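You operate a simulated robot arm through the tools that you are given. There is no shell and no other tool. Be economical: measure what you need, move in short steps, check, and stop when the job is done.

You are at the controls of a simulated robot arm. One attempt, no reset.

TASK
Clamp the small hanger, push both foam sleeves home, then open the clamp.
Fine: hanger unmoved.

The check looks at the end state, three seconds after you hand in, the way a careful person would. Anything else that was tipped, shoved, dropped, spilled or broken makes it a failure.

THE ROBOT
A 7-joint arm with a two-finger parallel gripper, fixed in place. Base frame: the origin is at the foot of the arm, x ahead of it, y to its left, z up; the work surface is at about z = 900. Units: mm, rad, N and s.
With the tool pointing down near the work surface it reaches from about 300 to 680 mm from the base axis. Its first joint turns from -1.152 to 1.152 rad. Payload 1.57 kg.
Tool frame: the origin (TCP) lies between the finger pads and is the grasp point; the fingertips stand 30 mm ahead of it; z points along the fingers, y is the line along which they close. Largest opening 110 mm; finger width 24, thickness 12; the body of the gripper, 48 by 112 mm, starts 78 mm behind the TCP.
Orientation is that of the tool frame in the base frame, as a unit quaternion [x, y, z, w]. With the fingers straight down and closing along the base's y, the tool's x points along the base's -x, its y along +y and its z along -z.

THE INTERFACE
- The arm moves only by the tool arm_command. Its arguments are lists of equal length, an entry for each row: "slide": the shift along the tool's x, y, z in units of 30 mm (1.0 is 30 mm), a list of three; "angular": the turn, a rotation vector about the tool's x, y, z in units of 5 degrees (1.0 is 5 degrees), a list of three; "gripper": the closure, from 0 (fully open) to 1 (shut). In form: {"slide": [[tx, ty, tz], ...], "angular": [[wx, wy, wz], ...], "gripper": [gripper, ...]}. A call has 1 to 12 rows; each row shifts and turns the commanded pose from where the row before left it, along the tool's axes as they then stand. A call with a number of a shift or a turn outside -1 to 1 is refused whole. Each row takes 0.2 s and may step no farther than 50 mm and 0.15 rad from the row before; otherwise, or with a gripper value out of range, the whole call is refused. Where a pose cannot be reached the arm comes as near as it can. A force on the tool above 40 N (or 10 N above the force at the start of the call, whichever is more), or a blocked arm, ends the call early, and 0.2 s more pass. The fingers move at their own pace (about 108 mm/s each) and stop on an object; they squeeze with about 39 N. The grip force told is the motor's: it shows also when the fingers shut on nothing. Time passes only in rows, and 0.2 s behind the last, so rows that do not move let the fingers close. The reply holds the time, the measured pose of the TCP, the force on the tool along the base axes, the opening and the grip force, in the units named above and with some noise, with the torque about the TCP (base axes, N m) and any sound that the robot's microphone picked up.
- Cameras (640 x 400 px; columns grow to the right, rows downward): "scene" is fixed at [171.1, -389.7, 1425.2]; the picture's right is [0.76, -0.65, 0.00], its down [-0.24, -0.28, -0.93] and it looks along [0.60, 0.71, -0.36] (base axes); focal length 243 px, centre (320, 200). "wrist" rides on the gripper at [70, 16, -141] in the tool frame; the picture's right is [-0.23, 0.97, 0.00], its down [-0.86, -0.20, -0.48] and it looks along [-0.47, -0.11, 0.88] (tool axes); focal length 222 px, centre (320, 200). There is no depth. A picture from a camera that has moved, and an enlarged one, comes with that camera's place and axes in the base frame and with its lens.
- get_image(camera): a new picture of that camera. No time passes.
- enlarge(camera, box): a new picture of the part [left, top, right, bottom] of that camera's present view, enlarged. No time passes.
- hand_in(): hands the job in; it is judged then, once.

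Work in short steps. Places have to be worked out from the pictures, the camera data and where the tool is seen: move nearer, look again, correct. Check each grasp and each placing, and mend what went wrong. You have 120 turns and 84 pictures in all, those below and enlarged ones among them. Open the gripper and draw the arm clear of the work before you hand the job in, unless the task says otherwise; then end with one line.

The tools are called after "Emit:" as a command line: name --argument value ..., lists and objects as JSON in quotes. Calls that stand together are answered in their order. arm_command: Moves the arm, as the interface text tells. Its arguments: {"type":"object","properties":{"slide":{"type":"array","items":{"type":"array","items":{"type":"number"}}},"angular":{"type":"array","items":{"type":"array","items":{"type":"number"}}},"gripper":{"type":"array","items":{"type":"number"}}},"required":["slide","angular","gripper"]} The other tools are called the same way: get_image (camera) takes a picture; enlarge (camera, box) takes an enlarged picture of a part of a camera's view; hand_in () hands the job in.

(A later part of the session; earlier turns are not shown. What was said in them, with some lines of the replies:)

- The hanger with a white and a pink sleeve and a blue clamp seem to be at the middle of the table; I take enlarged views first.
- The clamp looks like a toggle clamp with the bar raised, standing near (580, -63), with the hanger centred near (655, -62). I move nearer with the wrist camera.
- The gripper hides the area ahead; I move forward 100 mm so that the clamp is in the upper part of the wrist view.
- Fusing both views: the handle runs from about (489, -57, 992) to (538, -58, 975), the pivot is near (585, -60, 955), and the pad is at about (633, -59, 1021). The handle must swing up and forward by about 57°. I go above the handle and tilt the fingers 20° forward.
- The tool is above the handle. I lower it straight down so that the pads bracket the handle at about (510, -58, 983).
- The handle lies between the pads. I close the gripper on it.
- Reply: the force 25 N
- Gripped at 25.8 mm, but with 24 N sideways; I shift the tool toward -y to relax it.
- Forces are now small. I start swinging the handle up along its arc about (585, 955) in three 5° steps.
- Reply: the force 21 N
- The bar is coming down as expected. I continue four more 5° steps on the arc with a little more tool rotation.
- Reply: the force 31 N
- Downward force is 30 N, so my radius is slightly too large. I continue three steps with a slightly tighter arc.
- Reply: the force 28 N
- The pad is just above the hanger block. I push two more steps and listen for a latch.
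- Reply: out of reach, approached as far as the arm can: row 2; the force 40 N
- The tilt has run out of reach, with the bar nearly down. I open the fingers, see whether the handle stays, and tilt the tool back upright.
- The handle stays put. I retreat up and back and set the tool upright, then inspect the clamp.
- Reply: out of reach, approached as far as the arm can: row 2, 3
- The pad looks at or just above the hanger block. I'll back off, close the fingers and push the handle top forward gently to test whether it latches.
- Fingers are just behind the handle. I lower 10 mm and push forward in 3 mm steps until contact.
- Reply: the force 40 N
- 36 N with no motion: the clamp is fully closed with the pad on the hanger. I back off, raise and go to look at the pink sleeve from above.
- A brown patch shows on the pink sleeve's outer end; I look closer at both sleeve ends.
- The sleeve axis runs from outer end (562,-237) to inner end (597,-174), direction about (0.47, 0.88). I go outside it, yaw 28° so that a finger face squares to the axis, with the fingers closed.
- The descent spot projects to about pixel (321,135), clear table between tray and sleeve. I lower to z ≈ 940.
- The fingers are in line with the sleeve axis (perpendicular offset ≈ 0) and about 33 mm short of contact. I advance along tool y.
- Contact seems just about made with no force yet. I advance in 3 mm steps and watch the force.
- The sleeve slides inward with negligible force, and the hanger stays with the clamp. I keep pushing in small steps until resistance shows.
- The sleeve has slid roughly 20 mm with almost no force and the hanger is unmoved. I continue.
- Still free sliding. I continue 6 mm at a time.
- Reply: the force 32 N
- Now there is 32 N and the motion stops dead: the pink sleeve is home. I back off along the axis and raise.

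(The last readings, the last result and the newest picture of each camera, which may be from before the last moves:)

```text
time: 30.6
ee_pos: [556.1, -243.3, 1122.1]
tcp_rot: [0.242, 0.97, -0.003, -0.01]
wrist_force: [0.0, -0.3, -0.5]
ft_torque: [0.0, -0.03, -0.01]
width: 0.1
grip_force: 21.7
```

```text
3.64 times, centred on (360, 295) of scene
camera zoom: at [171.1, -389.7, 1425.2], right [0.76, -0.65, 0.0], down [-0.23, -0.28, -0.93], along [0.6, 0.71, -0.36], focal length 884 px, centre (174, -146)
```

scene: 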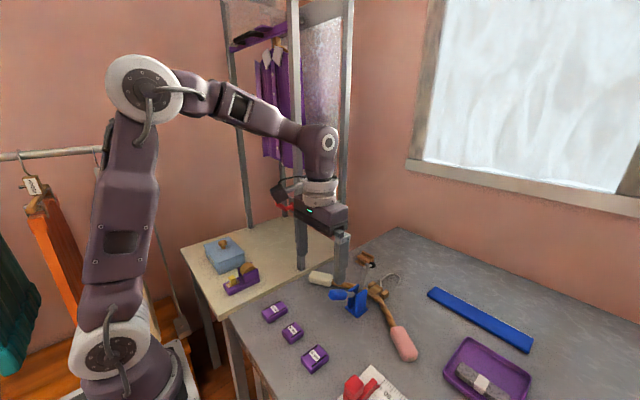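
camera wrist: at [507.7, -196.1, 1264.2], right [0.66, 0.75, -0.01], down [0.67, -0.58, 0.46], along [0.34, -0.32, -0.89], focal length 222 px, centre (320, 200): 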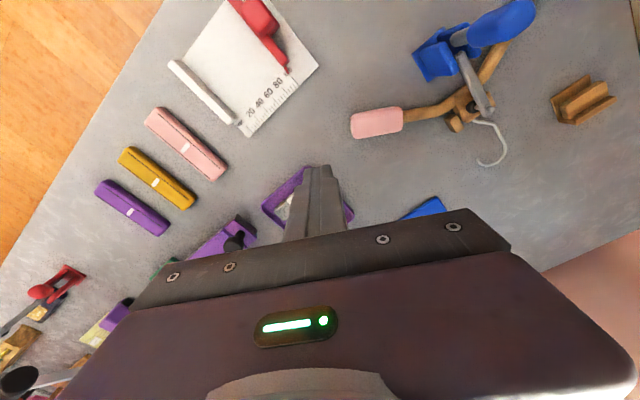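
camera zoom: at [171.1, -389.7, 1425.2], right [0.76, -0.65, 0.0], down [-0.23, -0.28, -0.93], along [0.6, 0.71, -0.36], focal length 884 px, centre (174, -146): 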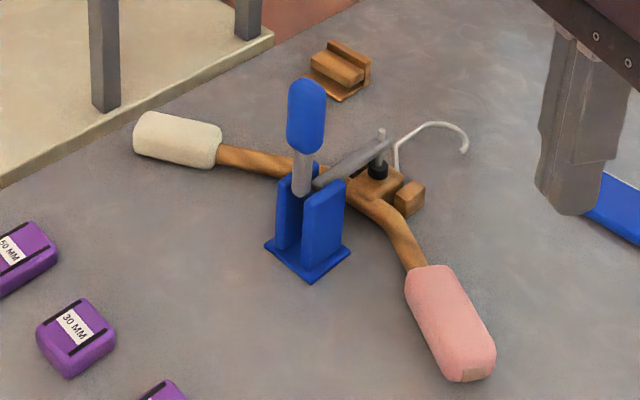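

Pink has slid about 40 mm and sits snug; the hanger and clamp are unmoved. The white sleeve's outer end is close to the rail-frame post, so I plan to grip that sleeve across its width with the camera facing inward. First I traverse above it.

Emit:
arm_command --slide '[[0.41, 0.96, -0.2], [0.41, 0.96, -0.2], [0.41, 0.96, -0.2], [0.41, 0.96, 0], [0.41, 0.96, 0], [0.41, 0.96, 0], [0.41, 0.96, 0], [0.41, 0.96, 0]]' --angular '[[0, 0, -1], [0, 0, 0], [0, 0, 0], [0, 0, 0], [0, 0, 0], [0, 0, 0], [0, 0, 0], [0, 0, 0]]' --gripper '[1, 1, 1, 1, 1, 1, 1, 1]'

Emit:
arm_command --slide '[[0, 0, 0], [0, 0, 0], [0, 0, 0], [0, 0, 0], [0, 0, 0], [0, 0, 0], [0, 0, 0], [0, 0, 0], [0, 0, 0], [0, 0, 0], [0, 0, 0], [0, 0, 0]]' --angular '[[0, 0, -1], [0, 0, -1], [0, 0, -1], [0, 0, -1], [0, 0, -1], [0, 0, -1], [0, 0, -1], [0, 0, -1], [0, 0, -1], [0, 0, -1], [0, 0, -1], [0, 0, -1]]' --gripper '[1, 1, 1, 1, 1, 1, 1, 1, 1, 1, 1, 1]'

Emit:
get_image --camera "scene"

Emit:
get_image --camera "wrist"

```text
time: 32.4
ee_pos: [560.7, 7.3, 1138.4]
tcp_rot: [0.2, 0.98, -0.003, -0.011]
wrist_force: [-0.5, -0.4, 0.2]
ft_torque: [-0.01, 0.03, 0.02]
width: 0.2
grip_force: 20.9
```

```text
time: 35.0
ee_pos: [559.9, 8.3, 1137.8]
tcp_rot: [-0.318, 0.948, 0.004, -0.011]
wrist_force: [-0.5, -0.1, 0.4]
ft_torque: [-0.02, 0.01, -0.03]
width: 0.0
grip_force: 21.6
```

```text
43 pictures are left
```

scene: 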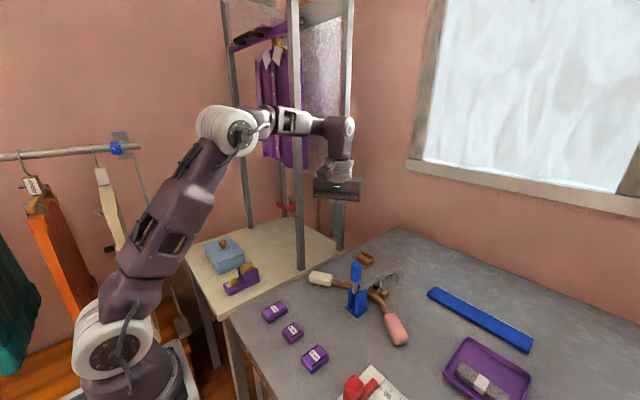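

```text
42 pictures are left
camera wrist: at [499.6, -20.3, 1281.4], right [-0.41, 0.91, 0.01], down [0.81, 0.36, 0.46], along [0.42, 0.19, -0.89], focal length 222 px, centre (320, 200)
```

wrist: 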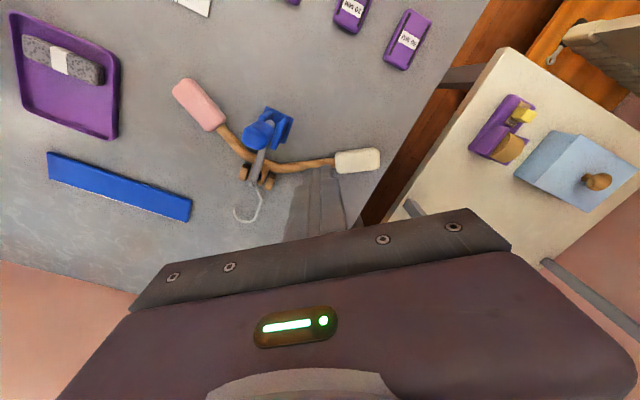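

White sleeve: outer end (560,118), inner end (593,53), axis direction (0.45,-0.89), centre about (576,86). I continue yawing toward +118° to put the fingers across it.

Emit:
arm_command --slide '[[0, 0, 0], [0, 0, 0], [0, 0, 0], [0, 0, 0], [0, 0, 0], [0, 0, 0], [0, 0, 0], [0, 0, 0], [0, 0, 0], [0, 0, 0], [0, 0, 0], [0, 0, 0]]' --angular '[[0, 0, -1], [0, 0, -1], [0, 0, -1], [0, 0, -1], [0, 0, -1], [0, 0, -1], [0, 0, -1], [0, 0, -1], [0, 0, -1], [0, 0, -1], [0, 0, -1], [0, 0, -1]]' --gripper '[1, 1, 1, 1, 1, 1, 1, 1, 1, 1, 1, 1]'

Emit:
arm_command --slide '[[0, 0, 0], [0, 0, 0], [0, 0, 0], [0, 0, 0]]' --angular '[[0, 0, -1], [0, 0, -1], [0, 0, -1], [0, 0, -1]]' --gripper '[0.4, 0.4, 0.4, 0.4]'

Emit:
get_image --camera "wrist"

```text
time: 37.6
ee_pos: [561.7, 9.0, 1138.4]
tcp_rot: [0.749, -0.662, -0.009, 0.007]
wrist_force: [-0.5, -0.2, -0.2]
ft_torque: [0.01, -0.01, -0.01]
width: 0.0
grip_force: 21.3
```

```text
time: 38.6
ee_pos: [560.2, 8.7, 1139.2]
tcp_rot: [0.853, -0.522, -0.009, 0.006]
wrist_force: [-0.2, -0.3, -0.8]
ft_torque: [0.01, -0.03, 0.0]
width: 65.9
grip_force: 0.0
```

```text
41 pictures are left
camera wrist: at [581.5, -60.6, 1279.4], right [-0.97, -0.24, 0.02], down [-0.2, 0.85, 0.48], along [-0.13, 0.46, -0.88], focal length 222 px, centre (320, 200)
```

wrist: 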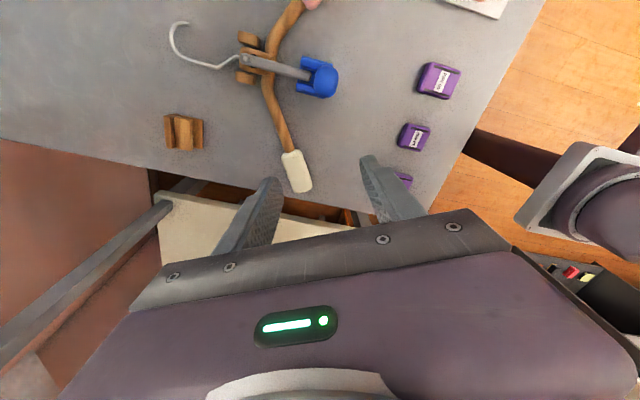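

Orientation reached (yaw ≈ 117°). I move to above the sleeve at about (583,76) and descend to z ≈ 990 to check alignment.

Emit:
arm_command --slide '[[-0.5, -0.5, 0.3], [-0.5, -0.5, 0.7], [-0.33, -0.35, 1], [-0.3, -0.35, 1], [0, 0, 1], [0, 0, 1]]' --angular '[[0, 0, 0], [0, 0, 0], [0, 0, 0], [0, 0, 0], [0, 0, 0], [0, 0, 0]]' --gripper '[0.4, 0.4, 0.4, 0.4, 0.4, 0.4]'

Emit:
get_image --camera "wrist"

Emit:
enlarge --camera "scene" --box '[270, 180, 400, 300]'

```text
time: 40.0
ee_pos: [579.5, 73.3, 987.1]
tcp_rot: [0.853, -0.522, -0.01, 0.005]
wrist_force: [-1.0, 0.0, 0.1]
ft_torque: [0.01, -0.01, 0.0]
width: 65.6
grip_force: 0.0
```

```text
40 pictures are left
camera wrist: at [602.3, 6.0, 1128.4], right [-0.97, -0.24, 0.02], down [-0.2, 0.85, 0.48], along [-0.13, 0.46, -0.88], focal length 222 px, centre (320, 200)
```

wrist: 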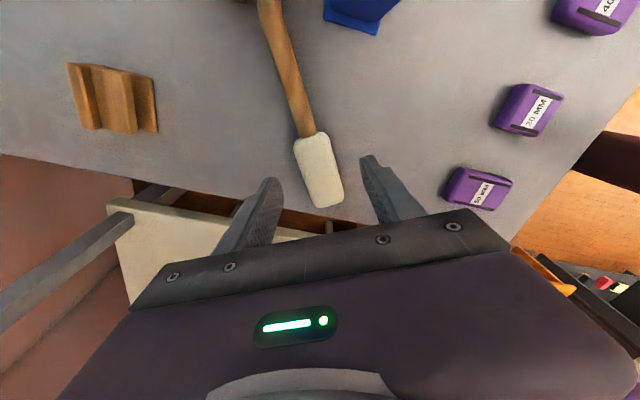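

```text
3.33 times, centred on (335, 240) of scene
camera zoom: at [171.1, -389.7, 1425.2], right [0.76, -0.65, 0.0], down [-0.24, -0.28, -0.93], along [0.6, 0.71, -0.36], focal length 810 px, centre (270, 67)
```

zoom: 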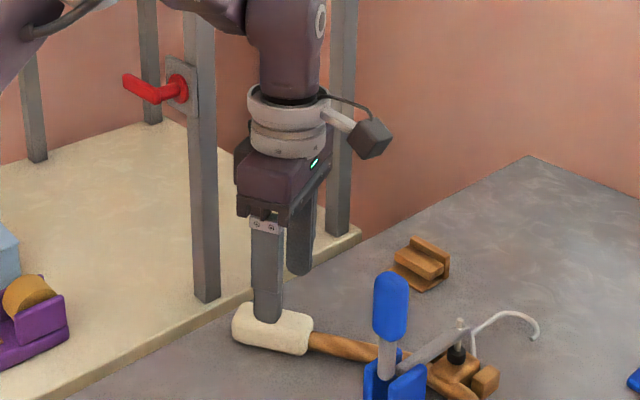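

By the new picture the sleeve axis passes about 7–8 mm to the -y side of the tool. I shift, open wider, lower to z ≈ 945 and look again.

Emit:
arm_command --slide '[[0, -0.25, 0], [0, 0, 0.5], [0, 0, 0.5], [0, 0, 0.4]]' --angular '[[0, 0, 0], [0, 0, 0], [0, 0, 0], [0, 0, 0]]' --gripper '[0.2, 0.2, 0.2, 0.2]'

Emit:
get_image --camera "wrist"

Emit:
enlarge --camera "wrist" --box '[220, 100, 420, 230]'

```text
time: 41.0
ee_pos: [586.1, 79.1, 945.5]
tcp_rot: [0.853, -0.522, -0.009, 0.006]
wrist_force: [-0.2, 0.1, -0.5]
ft_torque: [-0.03, -0.01, 0.02]
width: 87.7
grip_force: 0.1
```

```text
38 pictures are left
camera wrist: at [607.9, 10.1, 1086.4], right [-0.97, -0.24, 0.02], down [-0.2, 0.85, 0.48], along [-0.13, 0.46, -0.88], focal length 222 px, centre (320, 200)
```

wrist: 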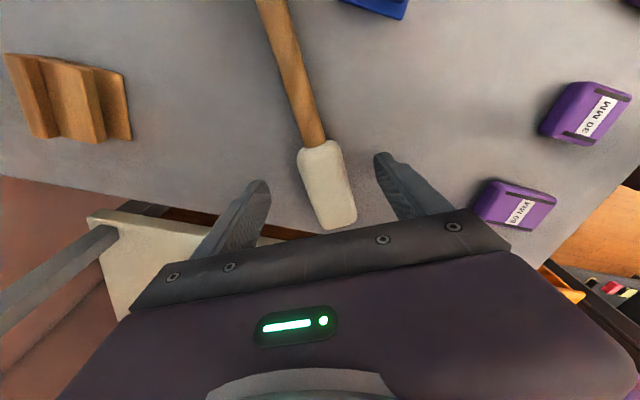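

```text
3.08 times, centred on (320, 165) of wrist
camera zoom: at [607.9, 10.1, 1086.4], right [-0.97, -0.24, 0.02], down [-0.2, 0.85, 0.48], along [-0.13, 0.46, -0.88], focal length 684 px, centre (320, 308)
```

zoom: 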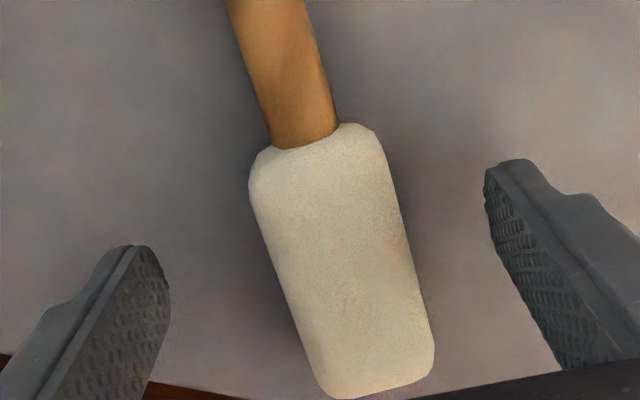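

The fingers are centred on the sleeve within ~1–2 mm. I lower 7 mm more and close gradually, watching the sideways force.

Emit:
arm_command --slide '[[0, 0, 0.23], [0, 0, 0], [0, 0, 0], [0, 0, 0], [0, 0, 0]]' --angular '[[0, 0, 0], [0, 0, 0], [0, 0, 0], [0, 0, 0], [0, 0, 0]]' --gripper '[0.4, 0.55, 0.62, 0.66, 0.68]'

Emit:
enlarge --camera "wrist" --box '[220, 100, 420, 230]'

```text
time: 42.2
ee_pos: [586.4, 78.7, 937.3]
tcp_rot: [0.853, -0.523, -0.01, 0.006]
wrist_force: [-3.9, -3.3, -0.3]
ft_torque: [-0.01, 0.07, 0.05]
width: 39.7
grip_force: 2.8
```

```text
3.08 times, centred on (320, 165) of wrist
camera zoom: at [607.8, 10.2, 1079.6], right [-0.97, -0.24, 0.02], down [-0.2, 0.85, 0.48], along [-0.13, 0.46, -0.88], focal length 684 px, centre (320, 308)
```

zoom: 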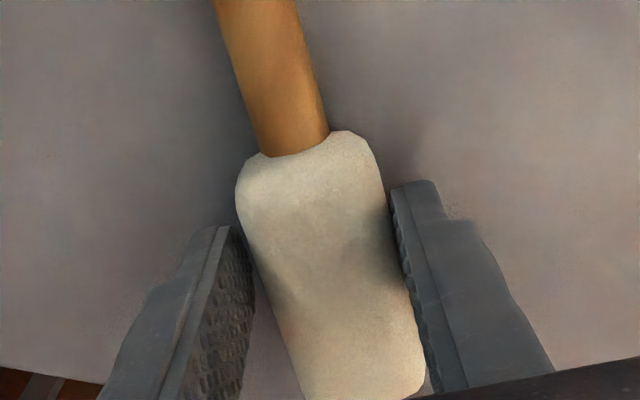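

Light contact with about 5 N sideways toward tool +y; I shift 2 mm that way and close a bit more.

Emit:
arm_command --slide '[[0, 0.06, 0], [0, 0, 0], [0, 0, 0]]' --angular '[[0, 0, 0], [0, 0, 0], [0, 0, 0]]' --gripper '[0.68, 0.7, 0.72]'

```text
time: 43.0
ee_pos: [584.8, 78.5, 938.7]
tcp_rot: [0.853, -0.521, -0.01, 0.005]
wrist_force: [2.2, 1.0, -3.1]
ft_torque: [0.31, -0.46, 0.93]
width: 34.7
grip_force: 39.1
```

Firm grip, centred (2 N sideways). I drag inward along the axis (tool +x) in small steps.

Emit:
arm_command --slide '[[0.1, 0, 0], [0.1, 0, 0], [0.1, 0, 0], [0, 0, 0]]' --angular '[[0, 0, 0], [0, 0, 0], [0, 0, 0], [0, 0, 0]]' --gripper '[0.72, 0.72, 0.72, 0.72]'

Emit:
enlarge --camera "wrist" --box '[220, 0, 420, 230]'

```text
time: 44.0
ee_pos: [589.2, 69.7, 938.7]
tcp_rot: [0.852, -0.523, -0.009, 0.005]
wrist_force: [10.8, 6.5, 0.9]
ft_torque: [0.46, -0.63, 1.26]
width: 34.6
grip_force: 38.9
```

```text
1.74 times, centred on (320, 115) of wrist
camera zoom: at [610.0, 1.0, 1080.2], right [-0.97, -0.24, 0.02], down [-0.2, 0.85, 0.48], along [-0.13, 0.47, -0.88], focal length 386 px, centre (320, 348)
```

zoom: 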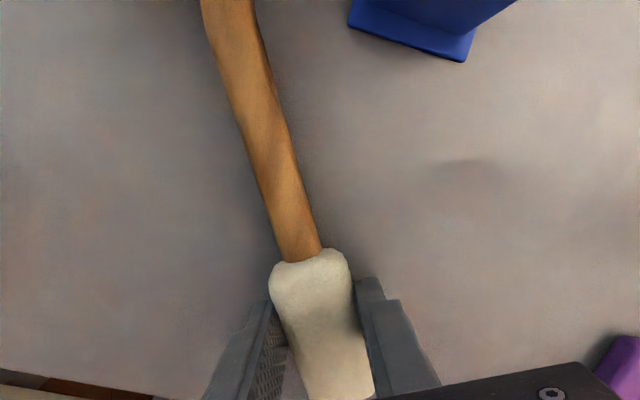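

It slides with the grip, but 12 N sideways builds up since the arm's axis is about 3° off my heading. I correct yaw by 3°, ease 2 mm sideways and continue.

Emit:
arm_command --slide '[[0, -0.06, 0], [0, 0, 0]]' --angular '[[0, 0, -0.6], [0, 0, 0]]' --gripper '[0.72, 0.72]'

Emit:
arm_command --slide '[[0.1, 0, 0], [0.1, 0, 0], [0.1, 0, 0], [0, 0, 0]]' --angular '[[0, 0, 0], [0, 0, 0], [0, 0, 0], [0, 0, 0]]' --gripper '[0.72, 0.72, 0.72, 0.72]'

```text
time: 44.6
ee_pos: [588.7, 69.7, 938.1]
tcp_rot: [0.865, -0.501, -0.01, 0.007]
wrist_force: [-3.8, -3.9, 7.1]
ft_torque: [-0.03, -0.62, 0.23]
width: 33.5
grip_force: 39.0
```

```text
time: 45.6
ee_pos: [593.6, 61.8, 938.4]
tcp_rot: [0.865, -0.501, -0.01, 0.005]
wrist_force: [-8.9, -4.8, 9.0]
ft_torque: [0.29, -0.29, -0.38]
width: 34.5
grip_force: 38.8
```

Sideways force now reversed slightly (10 N); I trim back 1 mm and 1° and keep dragging.

Emit:
arm_command --slide '[[0, 0.035, 0], [0.1, 0, 0], [0.1, 0, 0], [0, 0, 0]]' --angular '[[0, 0, 0.2], [0, 0, 0], [0, 0, 0], [0, 0, 0]]' --gripper '[0.72, 0.72, 0.72, 0.72]'

Emit:
get_image --camera "wrist"

```text
time: 46.6
ee_pos: [597.1, 56.8, 938.4]
tcp_rot: [0.862, -0.508, -0.009, 0.004]
wrist_force: [9.7, 5.3, -3.9]
ft_torque: [0.53, -0.71, 0.82]
width: 33.9
grip_force: 39.1
```

```text
34 pictures are left
camera wrist: at [621.0, -11.9, 1079.9], right [-0.96, -0.27, 0.02], down [-0.23, 0.84, 0.48], along [-0.15, 0.46, -0.87], focal length 222 px, centre (320, 200)
```

wrist: 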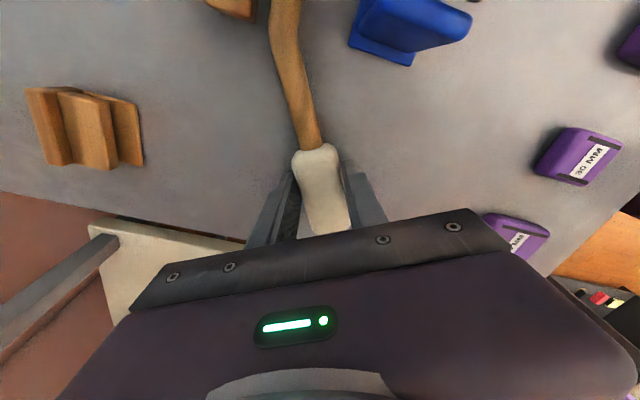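

25 mm travelled; small trims again and onward, watching for the stop.

Emit:
arm_command --slide '[[0, -0.02, 0], [0.1, 0, 0], [0.1, 0, 0], [0, 0, 0]]' --angular '[[0, 0, -0.1], [0, 0, 0], [0, 0, 0], [0, 0, 0]]' --gripper '[0.72, 0.72, 0.72, 0.72]'

Emit:
arm_command --slide '[[0.1, 0, 0], [0.1, 0, 0], [0, 0, 0]]' --angular '[[0, 0, 0], [0, 0, 0], [0, 0, 0]]' --gripper '[0.72, 0.72, 0.72]'

```text
time: 47.6
ee_pos: [599.4, 51.7, 938.7]
tcp_rot: [0.863, -0.504, -0.01, 0.006]
wrist_force: [2.8, 0.0, 7.8]
ft_torque: [0.29, -0.71, 0.54]
width: 33.5
grip_force: 39.3
```

```text
time: 48.4
ee_pos: [602.0, 45.4, 938.3]
tcp_rot: [0.864, -0.503, -0.01, 0.006]
wrist_force: [3.5, -0.6, 6.6]
ft_torque: [0.4, -0.68, 0.56]
width: 33.7
grip_force: 38.8
```

Emit:
arm_command --slide '[[0.1, 0, 0], [0.1, 0, 0], [0, 0, 0]]' --angular '[[0, 0, 0], [0, 0, 0], [0, 0, 0]]' --gripper '[0.72, 0.72, 0.72]'

Emit:
get_image --camera "wrist"

```text
time: 49.2
ee_pos: [604.5, 42.1, 939.5]
tcp_rot: [0.864, -0.504, -0.009, 0.004]
wrist_force: [0.8, 10.3, 0.1]
ft_torque: [0.69, -0.54, 0.67]
width: 33.8
grip_force: 39.1
```

```text
33 pictures are left
camera wrist: at [629.6, -25.9, 1079.5], right [-0.96, -0.28, 0.02], down [-0.24, 0.84, 0.49], along [-0.15, 0.46, -0.87], focal length 222 px, centre (320, 200)
```

wrist: 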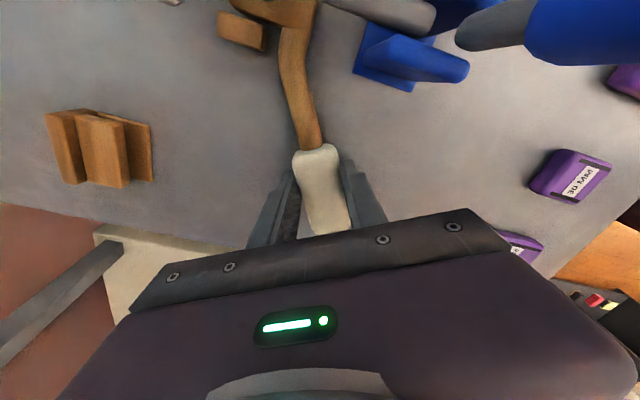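

Axial resistance of about 10 N begins after 41 mm of travel, as with the pink sleeve. I push 4 mm more to confirm the stop.

Emit:
arm_command --slide '[[0.07, 0, 0], [0.07, 0, 0], [0, 0, 0]]' --angular '[[0, 0, 0], [0, 0, 0], [0, 0, 0]]' --gripper '[0.72, 0.72, 0.72]'

Emit:
get_image --camera "wrist"

Emit:
enlarge --camera "scene" --box '[300, 240, 420, 350]'

```text
time: 50.0
ee_pos: [606.6, 40.1, 938.2]
tcp_rot: [0.864, -0.503, -0.011, 0.005]
wrist_force: [-14.5, 25.6, 7.3]
ft_torque: [0.97, -0.22, 0.84]
width: 33.4
grip_force: 38.5
```

```text
32 pictures are left
camera wrist: at [631.4, -28.7, 1079.4], right [-0.96, -0.28, 0.02], down [-0.24, 0.84, 0.49], along [-0.16, 0.46, -0.87], focal length 222 px, centre (320, 200)
```

wrist: 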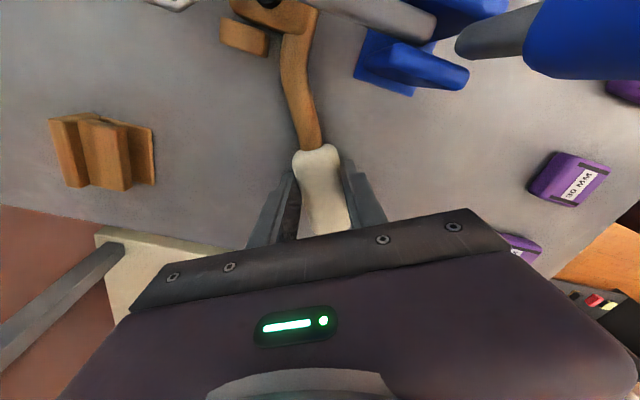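

```text
3.64 times, centred on (360, 295) of scene
camera zoom: at [170.6, -389.0, 1425.5], right [0.76, -0.65, 0.0], down [-0.23, -0.28, -0.93], along [0.6, 0.71, -0.36], focal length 884 px, centre (174, -146)
```

zoom: 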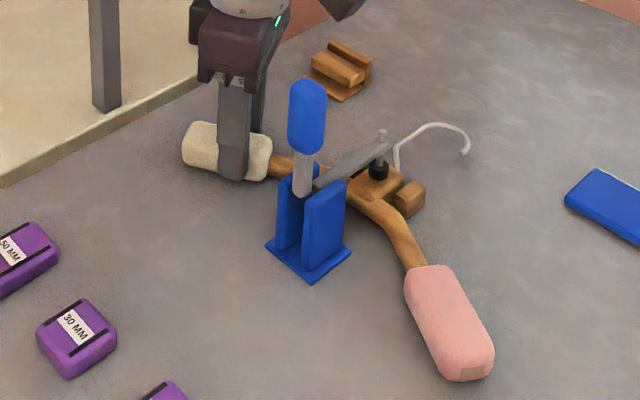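

About 29 N axial resistance: the white sleeve is home too, matching the pink one in mirror image. I release and rise straight up.

Emit:
arm_command --slide '[[-0.03, 0, 0], [0, 0, 0], [0, 0, 0], [0, 0, -0.6], [0, 0, -1], [0, 0, -1], [0, 0, -1], [0, 0, -1], [0, 0, -1]]' --angular '[[0, 0, 0], [0, 0, 0], [0, 0, 0], [0, 0, 0], [0, 0, 0], [0, 0, 0], [0, 0, 0], [0, 0, 0], [0, 0, 0]]' --gripper '[0.6, 0.4, 0.25, 0.25, 0.25, 0.25, 0.25, 0.25, 0.25]'

Emit:
get_image --camera "wrist"

Emit:
enlarge --camera "scene" --box '[300, 240, 420, 350]'

```text
time: 52.0
ee_pos: [609.3, 37.9, 1107.1]
tcp_rot: [0.864, -0.503, -0.009, 0.005]
wrist_force: [-1.1, -0.1, -0.9]
ft_torque: [0.0, 0.0, 0.01]
width: 82.4
grip_force: 0.1
```

```text
30 pictures are left
camera wrist: at [634.8, -30.3, 1248.3], right [-0.96, -0.28, 0.02], down [-0.24, 0.84, 0.48], along [-0.15, 0.46, -0.87], focal length 222 px, centre (320, 200)
```

wrist: 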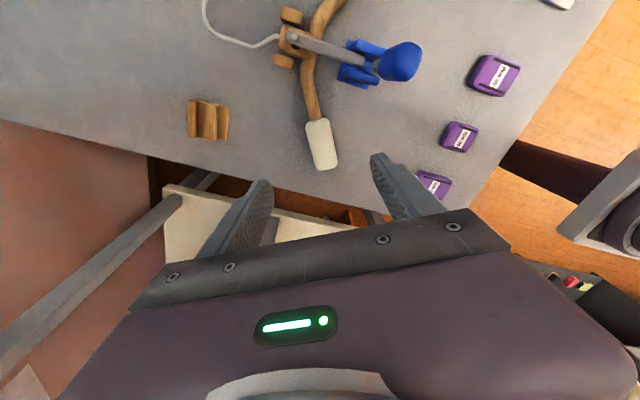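

```text
3.64 times, centred on (360, 295) of scene
camera zoom: at [171.1, -389.7, 1425.2], right [0.76, -0.65, 0.0], down [-0.24, -0.28, -0.93], along [0.6, 0.71, -0.36], focal length 884 px, centre (174, -146)
```

zoom: 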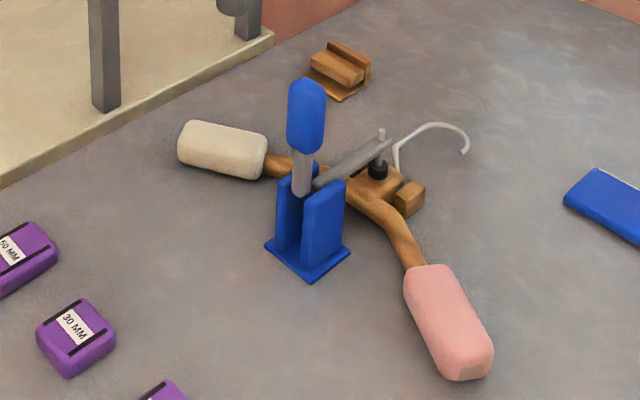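

After release the white sleeve looks a few mm further out than when pressed, so I want to confirm with an end push now that there's room from the post. I close the fingers and move above a spot just outside its outer end (~(584,87)).

Emit:
arm_command --slide '[[-0.9, -0.03, 0], [-0.9, -0.03, 0], [-0.9, -0.02, 0], [0, 0, 1], [0, 0, 1], [0, 0, 1]]' --angular '[[0, 0, 0], [0, 0, 0], [0, 0, 0], [0, 0, 0], [0, 0, 0], [0, 0, 0]]' --gripper '[0.6, 1, 1, 1, 1, 1]'

Emit:
get_image --camera "wrist"

Emit:
enlarge --camera "scene" --box '[280, 180, 400, 300]'

```text
time: 53.4
ee_pos: [569.2, 109.0, 1016.0]
tcp_rot: [0.864, -0.504, -0.009, 0.006]
wrist_force: [0.4, 0.0, 0.4]
ft_torque: [0.03, -0.01, 0.0]
width: 0.2
grip_force: 21.2
```

```text
28 pictures are left
camera wrist: at [594.9, 41.5, 1158.3], right [-0.96, -0.28, 0.02], down [-0.24, 0.84, 0.48], along [-0.15, 0.46, -0.87], focal length 222 px, centre (320, 200)
```

wrist: 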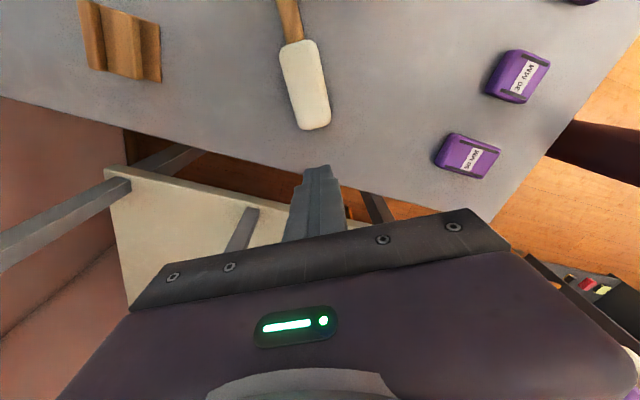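

```text
3.33 times, centred on (340, 240) of scene
camera zoom: at [171.1, -389.7, 1425.2], right [0.76, -0.65, 0.0], down [-0.24, -0.28, -0.93], along [0.6, 0.71, -0.36], focal length 810 px, centre (253, 67)
```

zoom: 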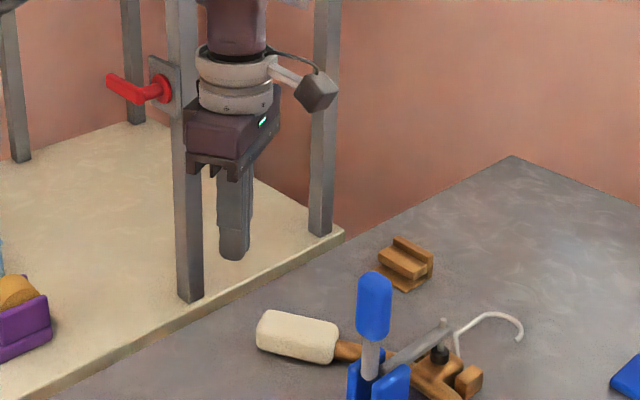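

The spot is clear: finger about 12 mm outside the sleeve end, post behind the gripper. I descend to z ≈ 942.

Emit:
arm_command --slide '[[0, -0.05, 1], [0, 0, 0.8], [0, 0, 0.65]]' --angular '[[0, 0, 0], [0, 0, 0], [0, 0, 0]]' --gripper '[1, 1, 1]'

Emit:
arm_command --slide '[[0.15, 0, 0], [0.15, 0, 0], [0.1, 0, 0], [0, 0, 0]]' --angular '[[0, 0, 0], [0, 0, 0], [0, 0, 0], [0, 0, 0]]' --gripper '[1, 1, 1, 1]'

Emit:
get_image --camera "wrist"

```text
time: 54.2
ee_pos: [571.1, 111.0, 943.0]
tcp_rot: [0.864, -0.504, -0.01, 0.005]
wrist_force: [0.4, 0.2, 0.3]
ft_torque: [0.0, -0.01, -0.02]
width: 0.0
grip_force: 20.7
```

```text
time: 55.2
ee_pos: [576.7, 102.0, 943.8]
tcp_rot: [0.864, -0.504, -0.01, 0.005]
wrist_force: [-2.6, 4.6, 0.3]
ft_torque: [0.14, 0.08, -0.02]
width: 0.1
grip_force: 21.1
```

```text
26 pictures are left
camera wrist: at [601.2, 32.9, 1084.2], right [-0.96, -0.28, 0.02], down [-0.24, 0.84, 0.48], along [-0.15, 0.46, -0.87], focal length 222 px, centre (320, 200)
```

wrist: 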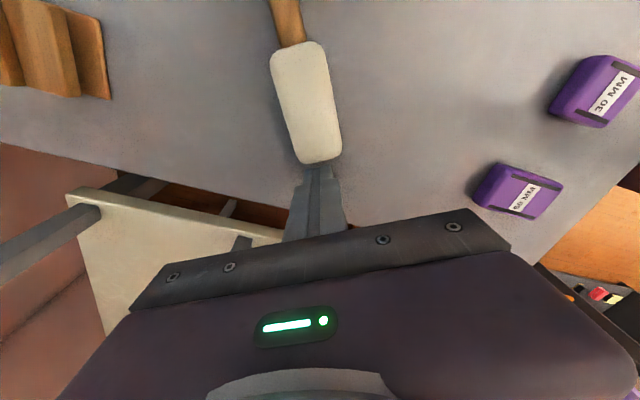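

Contact is made with 5 N axial force. I push on in small steps to see whether the sleeve moves or is at its stop.

Emit:
arm_command --slide '[[0.1, 0, 0], [0.05, 0, 0], [0, 0, 0]]' --angular '[[0, 0, 0], [0, 0, 0], [0, 0, 0]]' --gripper '[1, 1, 1]'

Emit:
get_image --camera "wrist"

```text
time: 56.0
ee_pos: [577.1, 100.5, 944.5]
tcp_rot: [0.864, -0.503, -0.014, 0.005]
wrist_force: [-22.3, 30.2, 4.4]
ft_torque: [0.78, 0.85, -0.14]
width: 0.1
grip_force: 21.4
```

```text
25 pictures are left
camera wrist: at [602.2, 31.8, 1083.8], right [-0.96, -0.28, 0.02], down [-0.24, 0.84, 0.49], along [-0.16, 0.46, -0.87], focal length 222 px, centre (320, 200)
```

wrist: 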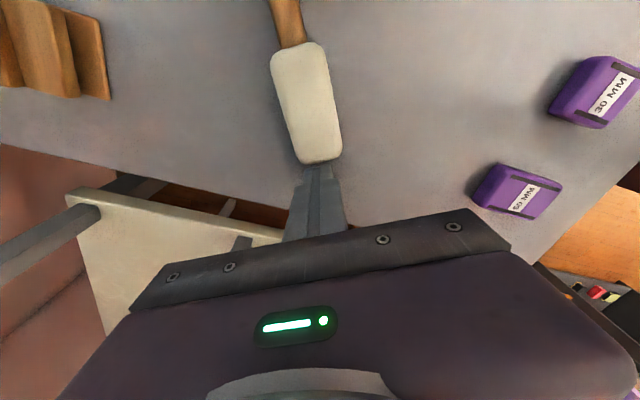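

Hard stop at 37 N with no sleeve movement: the white sleeve is home. I back off slightly, rise, and move inward away from the post.

Emit:
arm_command --slide '[[-0.2, 0, 0], [0, 0, -1], [0, 0, -1], [0, 0, -1], [0, 0, -1], [0, 0, -1], [0, 0, -1], [0, 0, -1], [0.9, 0, 0], [0.9, 0, 0]]' --angular '[[0, 0, 0], [0, 0, 0], [0, 0, 0], [0, 0, 0], [0, 0, 0], [0, 0, 0], [0, 0, 0], [0, 0, 0], [0, 0, 0], [0, 0, 0]]' --gripper '[1, 1, 1, 1, 1, 1, 1, 1, 1, 1]'

Emit:
arm_command --slide '[[0, 0, 0], [0, 0, 0], [0, 0, 0], [0, 0, 0], [0, 0, 0], [0, 0, 0], [0, 0, 0], [0, 0, 0], [0, 0, 0], [0, 0, 0], [0, 0, 0], [0, 0, 0]]' --angular '[[0, 0, 1], [0, 0, 1], [0, 0, 1], [0, 0, 1], [0, 0, 1], [0, 0, 1], [0, 0, 1], [0, 0, 1], [0, 0, 1], [0, 0, 1], [0, 0, 1], [0, 0, 1]]' --gripper '[1, 1, 1, 1, 1, 1, 1, 1, 1, 1, 1, 1]'

Emit:
arm_command --slide '[[0, 0, 0], [0, 0, 0], [0, 0, 0], [0, 0, 0], [0, 0, 0], [0, 0, 0], [0, 0, 0], [0, 0, 0], [0, 0, 0], [0, 0, 0], [0, 0, 0], [0, 0, 0]]' --angular '[[0, 0, 1], [0, 0, 1], [0, 0, 1], [0, 0, 1], [0, 0, 1], [0, 0, 1], [0, 0, 1], [0, 0, 1], [0, 0, 1], [0, 0, 1], [0, 0, 1], [0, 0, 0.95]]' --gripper '[1, 1, 1, 1, 1, 1, 1, 1, 1, 1, 1, 1]'

Emit:
get_image --camera "wrist"

```text
time: 58.2
ee_pos: [605.7, 55.5, 1152.8]
tcp_rot: [0.865, -0.502, -0.01, 0.006]
wrist_force: [0.3, -0.7, 0.2]
ft_torque: [0.0, -0.01, -0.06]
width: 0.0
grip_force: 21.5
```

```text
time: 60.8
ee_pos: [607.2, 55.1, 1153.5]
tcp_rot: [-0.495, 0.869, 0.006, -0.009]
wrist_force: [0.0, -0.6, -0.1]
ft_torque: [0.03, -0.02, 0.0]
width: 0.0
grip_force: 21.2
```

```text
time: 63.4
ee_pos: [606.7, 55.8, 1153.9]
tcp_rot: [0.003, 1.0, 0.0, -0.011]
wrist_force: [-0.3, -0.3, -0.3]
ft_torque: [-0.04, -0.01, -0.03]
width: 0.1
grip_force: 21.0
```

```text
24 pictures are left
camera wrist: at [542.0, 72.2, 1296.4], right [0.23, 0.97, -0.01], down [0.86, -0.21, 0.46], along [0.45, -0.11, -0.89], focal length 222 px, centre (320, 200)
```

wrist: 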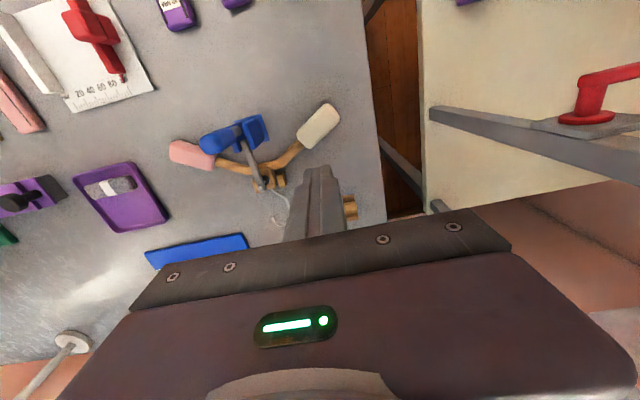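

The tool is upright again. I move over in front (+x side) of the clamp handle at (608,-59) and lower so the tips are at z ≈ 1030.

Emit:
arm_command --slide '[[0, -0.96, 0], [0, -0.96, 0], [0, -0.96, 0], [0, -0.96, 0], [-0.1, 0, 0.8], [0, 0, 0.8], [0, 0, 0.8], [0, 0, 0.7]]' --angular '[[0, 0, 0], [0, 0, 0], [0, 0, 0], [0, 0, 0], [0, 0, 0], [0, 0, 0], [0, 0, 0], [0, 0, 0]]' --gripper '[1, 1, 1, 1, 1, 1, 1, 1]'

Emit:
get_image --camera "wrist"

Emit:
enlarge --camera "scene" --box '[310, 220, 430, 320]'

```text
time: 65.2
ee_pos: [607.1, -60.2, 1061.2]
tcp_rot: [0.002, 1.0, 0.0, -0.011]
wrist_force: [0.5, -0.8, -0.1]
ft_torque: [0.01, -0.01, 0.0]
width: 0.0
grip_force: 21.5
```

```text
23 pictures are left
camera wrist: at [542.6, -44.4, 1203.0], right [0.23, 0.97, -0.01], down [0.86, -0.2, 0.46], along [0.45, -0.11, -0.89], focal length 222 px, centre (320, 200)
```

wrist: 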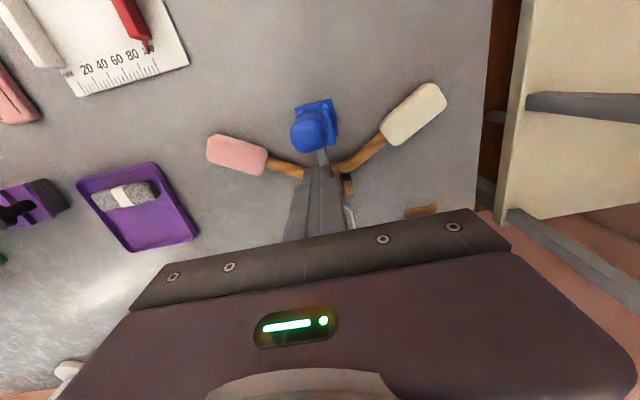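

```text
4.00 times, centred on (370, 270) of scene
camera zoom: at [171.1, -389.7, 1425.2], right [0.76, -0.65, 0.0], down [-0.24, -0.28, -0.93], along [0.6, 0.71, -0.36], focal length 973 px, centre (120, -80)
```

zoom: 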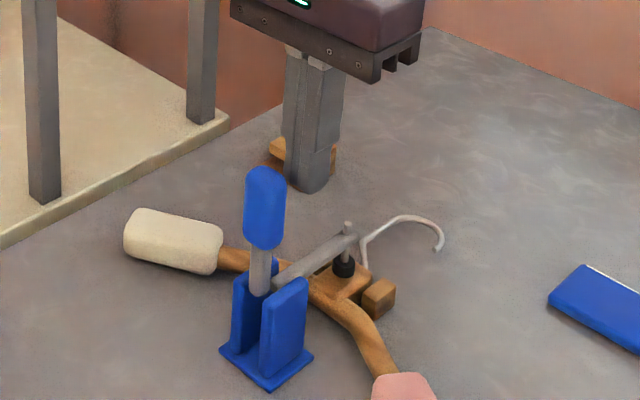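

Fingers are in front of the handle. I push toward -x (tool +x) in small steps.

Emit:
arm_command --slide '[[0.2, 0, 0], [0.2, 0, 0], [0.2, 0, 0], [0.2, 0, 0], [0, 0, 0]]' --angular '[[0, 0, 0], [0, 0, 0], [0, 0, 0], [0, 0, 0], [0, 0, 0]]' --gripper '[1, 1, 1, 1, 1]'

Emit:
enlarge --camera "scene" --box '[310, 220, 430, 320]'

```text
time: 66.4
ee_pos: [583.4, -59.8, 1060.2]
tcp_rot: [0.002, 1.0, 0.0, -0.011]
wrist_force: [1.4, 0.1, 0.1]
ft_torque: [-0.04, -0.02, 0.01]
width: 0.0
grip_force: 21.2
```

```text
4.00 times, centred on (370, 270) of scene
camera zoom: at [171.1, -389.7, 1425.2], right [0.76, -0.65, 0.0], down [-0.24, -0.28, -0.93], along [0.6, 0.71, -0.36], focal length 973 px, centre (120, -80)
```

zoom: 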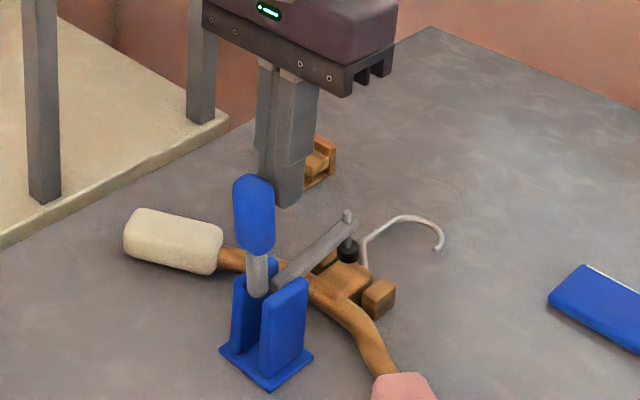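

The handle yields easily and the bar lifts. I follow the arc back and down.

Emit:
arm_command --slide '[[0.33, 0, 0], [0.33, 0, 0.07], [0.37, 0, 0.07], [0.33, 0, 0.2], [0.3, 0, 0.23], [0, 0, 0]]' --angular '[[0, 0, 0], [0, 0, 0], [0, 0, 0], [0, 0, 0], [0, 0, 0], [0, 0, 0]]' --gripper '[1, 1, 1, 1, 1, 1]'

Emit:
enlarge --camera "scene" --box '[290, 220, 430, 320]'

```text
time: 67.8
ee_pos: [533.5, -61.2, 1044.3]
tcp_rot: [0.002, 1.0, 0.0, -0.01]
wrist_force: [1.0, 0.7, 0.0]
ft_torque: [0.05, -0.04, 0.03]
width: 0.0
grip_force: 21.5
```

```text
4.00 times, centred on (360, 270) of scene
camera zoom: at [171.1, -389.7, 1425.2], right [0.76, -0.65, 0.0], down [-0.24, -0.28, -0.93], along [0.6, 0.71, -0.36], focal length 973 px, centre (160, -80)
```

zoom: 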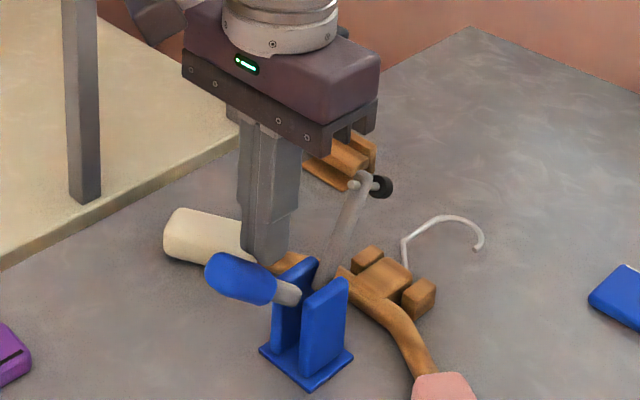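

The bar is high now. I continue the arc down toward the original open position, watching for the end stop.

Emit:
arm_command --slide '[[0.35, 0, 0.25], [0.4, 0, 0.28], [0.15, 0, 0.15], [0, 0, 0.1], [0, 0, 0]]' --angular '[[0, 0, 0], [0, 0, 0], [0, 0, 0], [0, 0, 0], [0, 0, 0]]' --gripper '[1, 1, 1, 1, 1]'

Emit:
enlarge --camera "scene" --box '[290, 220, 430, 320]'

```text
time: 68.4
ee_pos: [519.6, -62.0, 1035.2]
tcp_rot: [0.003, 1.0, -0.002, 0.004]
wrist_force: [2.4, 1.5, 7.7]
ft_torque: [-0.01, 0.03, -0.07]
width: 0.0
grip_force: 21.6
stopped in row 3: the force on the tool passed its limit at 57 N (the readings are from after the stop); the commanded pose is now the measured one
```

```text
4.00 times, centred on (360, 270) of scene
camera zoom: at [171.0, -389.7, 1425.3], right [0.76, -0.65, 0.0], down [-0.23, -0.28, -0.93], along [0.6, 0.71, -0.36], focal length 973 px, centre (160, -80)
```

zoom: 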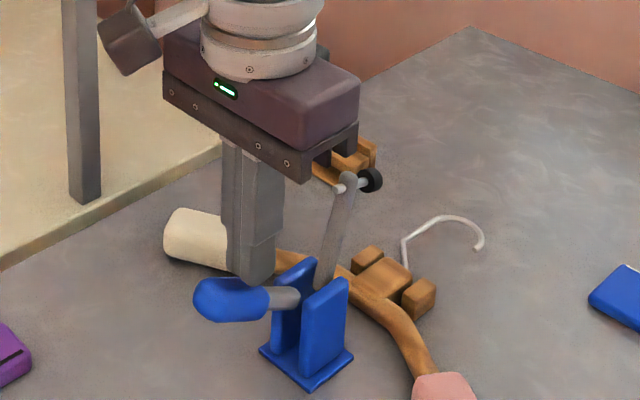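

The handle has reached its open end stop, and the bar is back as at the start. I rise, retract toward the base, and inspect everything.

Emit:
arm_command --slide '[[0, 0, -1], [0, 0, -1], [0, 0, -1], [0.5, 0, -1], [1, 0, -1], [1, 0, -0.5], [1, 0, 0], [1, 0, 0]]' --angular '[[0, 0, 0], [0, 0, 0], [0, 0, 0], [0, 0, 0], [0, 0, 0], [0, 0, 0], [0, 0, 0], [0, 0, 0]]' --gripper '[1, 1, 1, 0.8, 0.5, 0.2, 0, 0]'

Emit:
get_image --camera "scene"

Emit:
enlarge --camera "scene" --box '[290, 240, 450, 370]'

```text
time: 70.2
ee_pos: [383.5, -59.3, 1199.6]
tcp_rot: [0.002, 1.0, -0.002, 0.003]
wrist_force: [-0.7, 0.1, -0.6]
ft_torque: [0.0, -0.01, 0.01]
width: 109.9
grip_force: 0.1
```

```text
18 pictures are left
```

scene: 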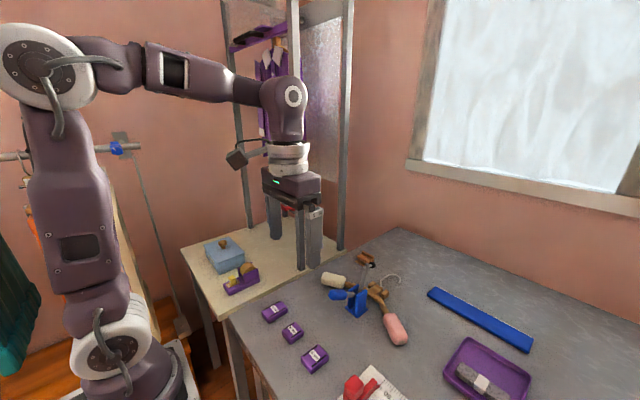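

```text
3.08 times, centred on (370, 305) of scene
camera zoom: at [171.1, -389.7, 1425.2], right [0.76, -0.65, 0.0], down [-0.23, -0.28, -0.93], along [0.6, 0.71, -0.36], focal length 748 px, centre (166, -123)
```

zoom: 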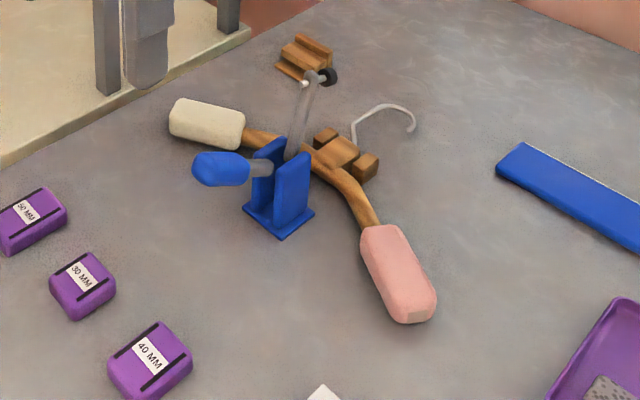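

In the same framing as the first picture, the hanger, hook and blocks are where they were, both sleeves sit inward at their stops, and the clamp is open. The arm is clear, so I hand in.

Emit:
hand_in

```text
The job is handed in.
```

I clamped the hanger, pushed both sleeves in until they hit a hard stop, and reopened the clamp fully; in the last picture the hanger hadn't moved and nothing else was disturbed.
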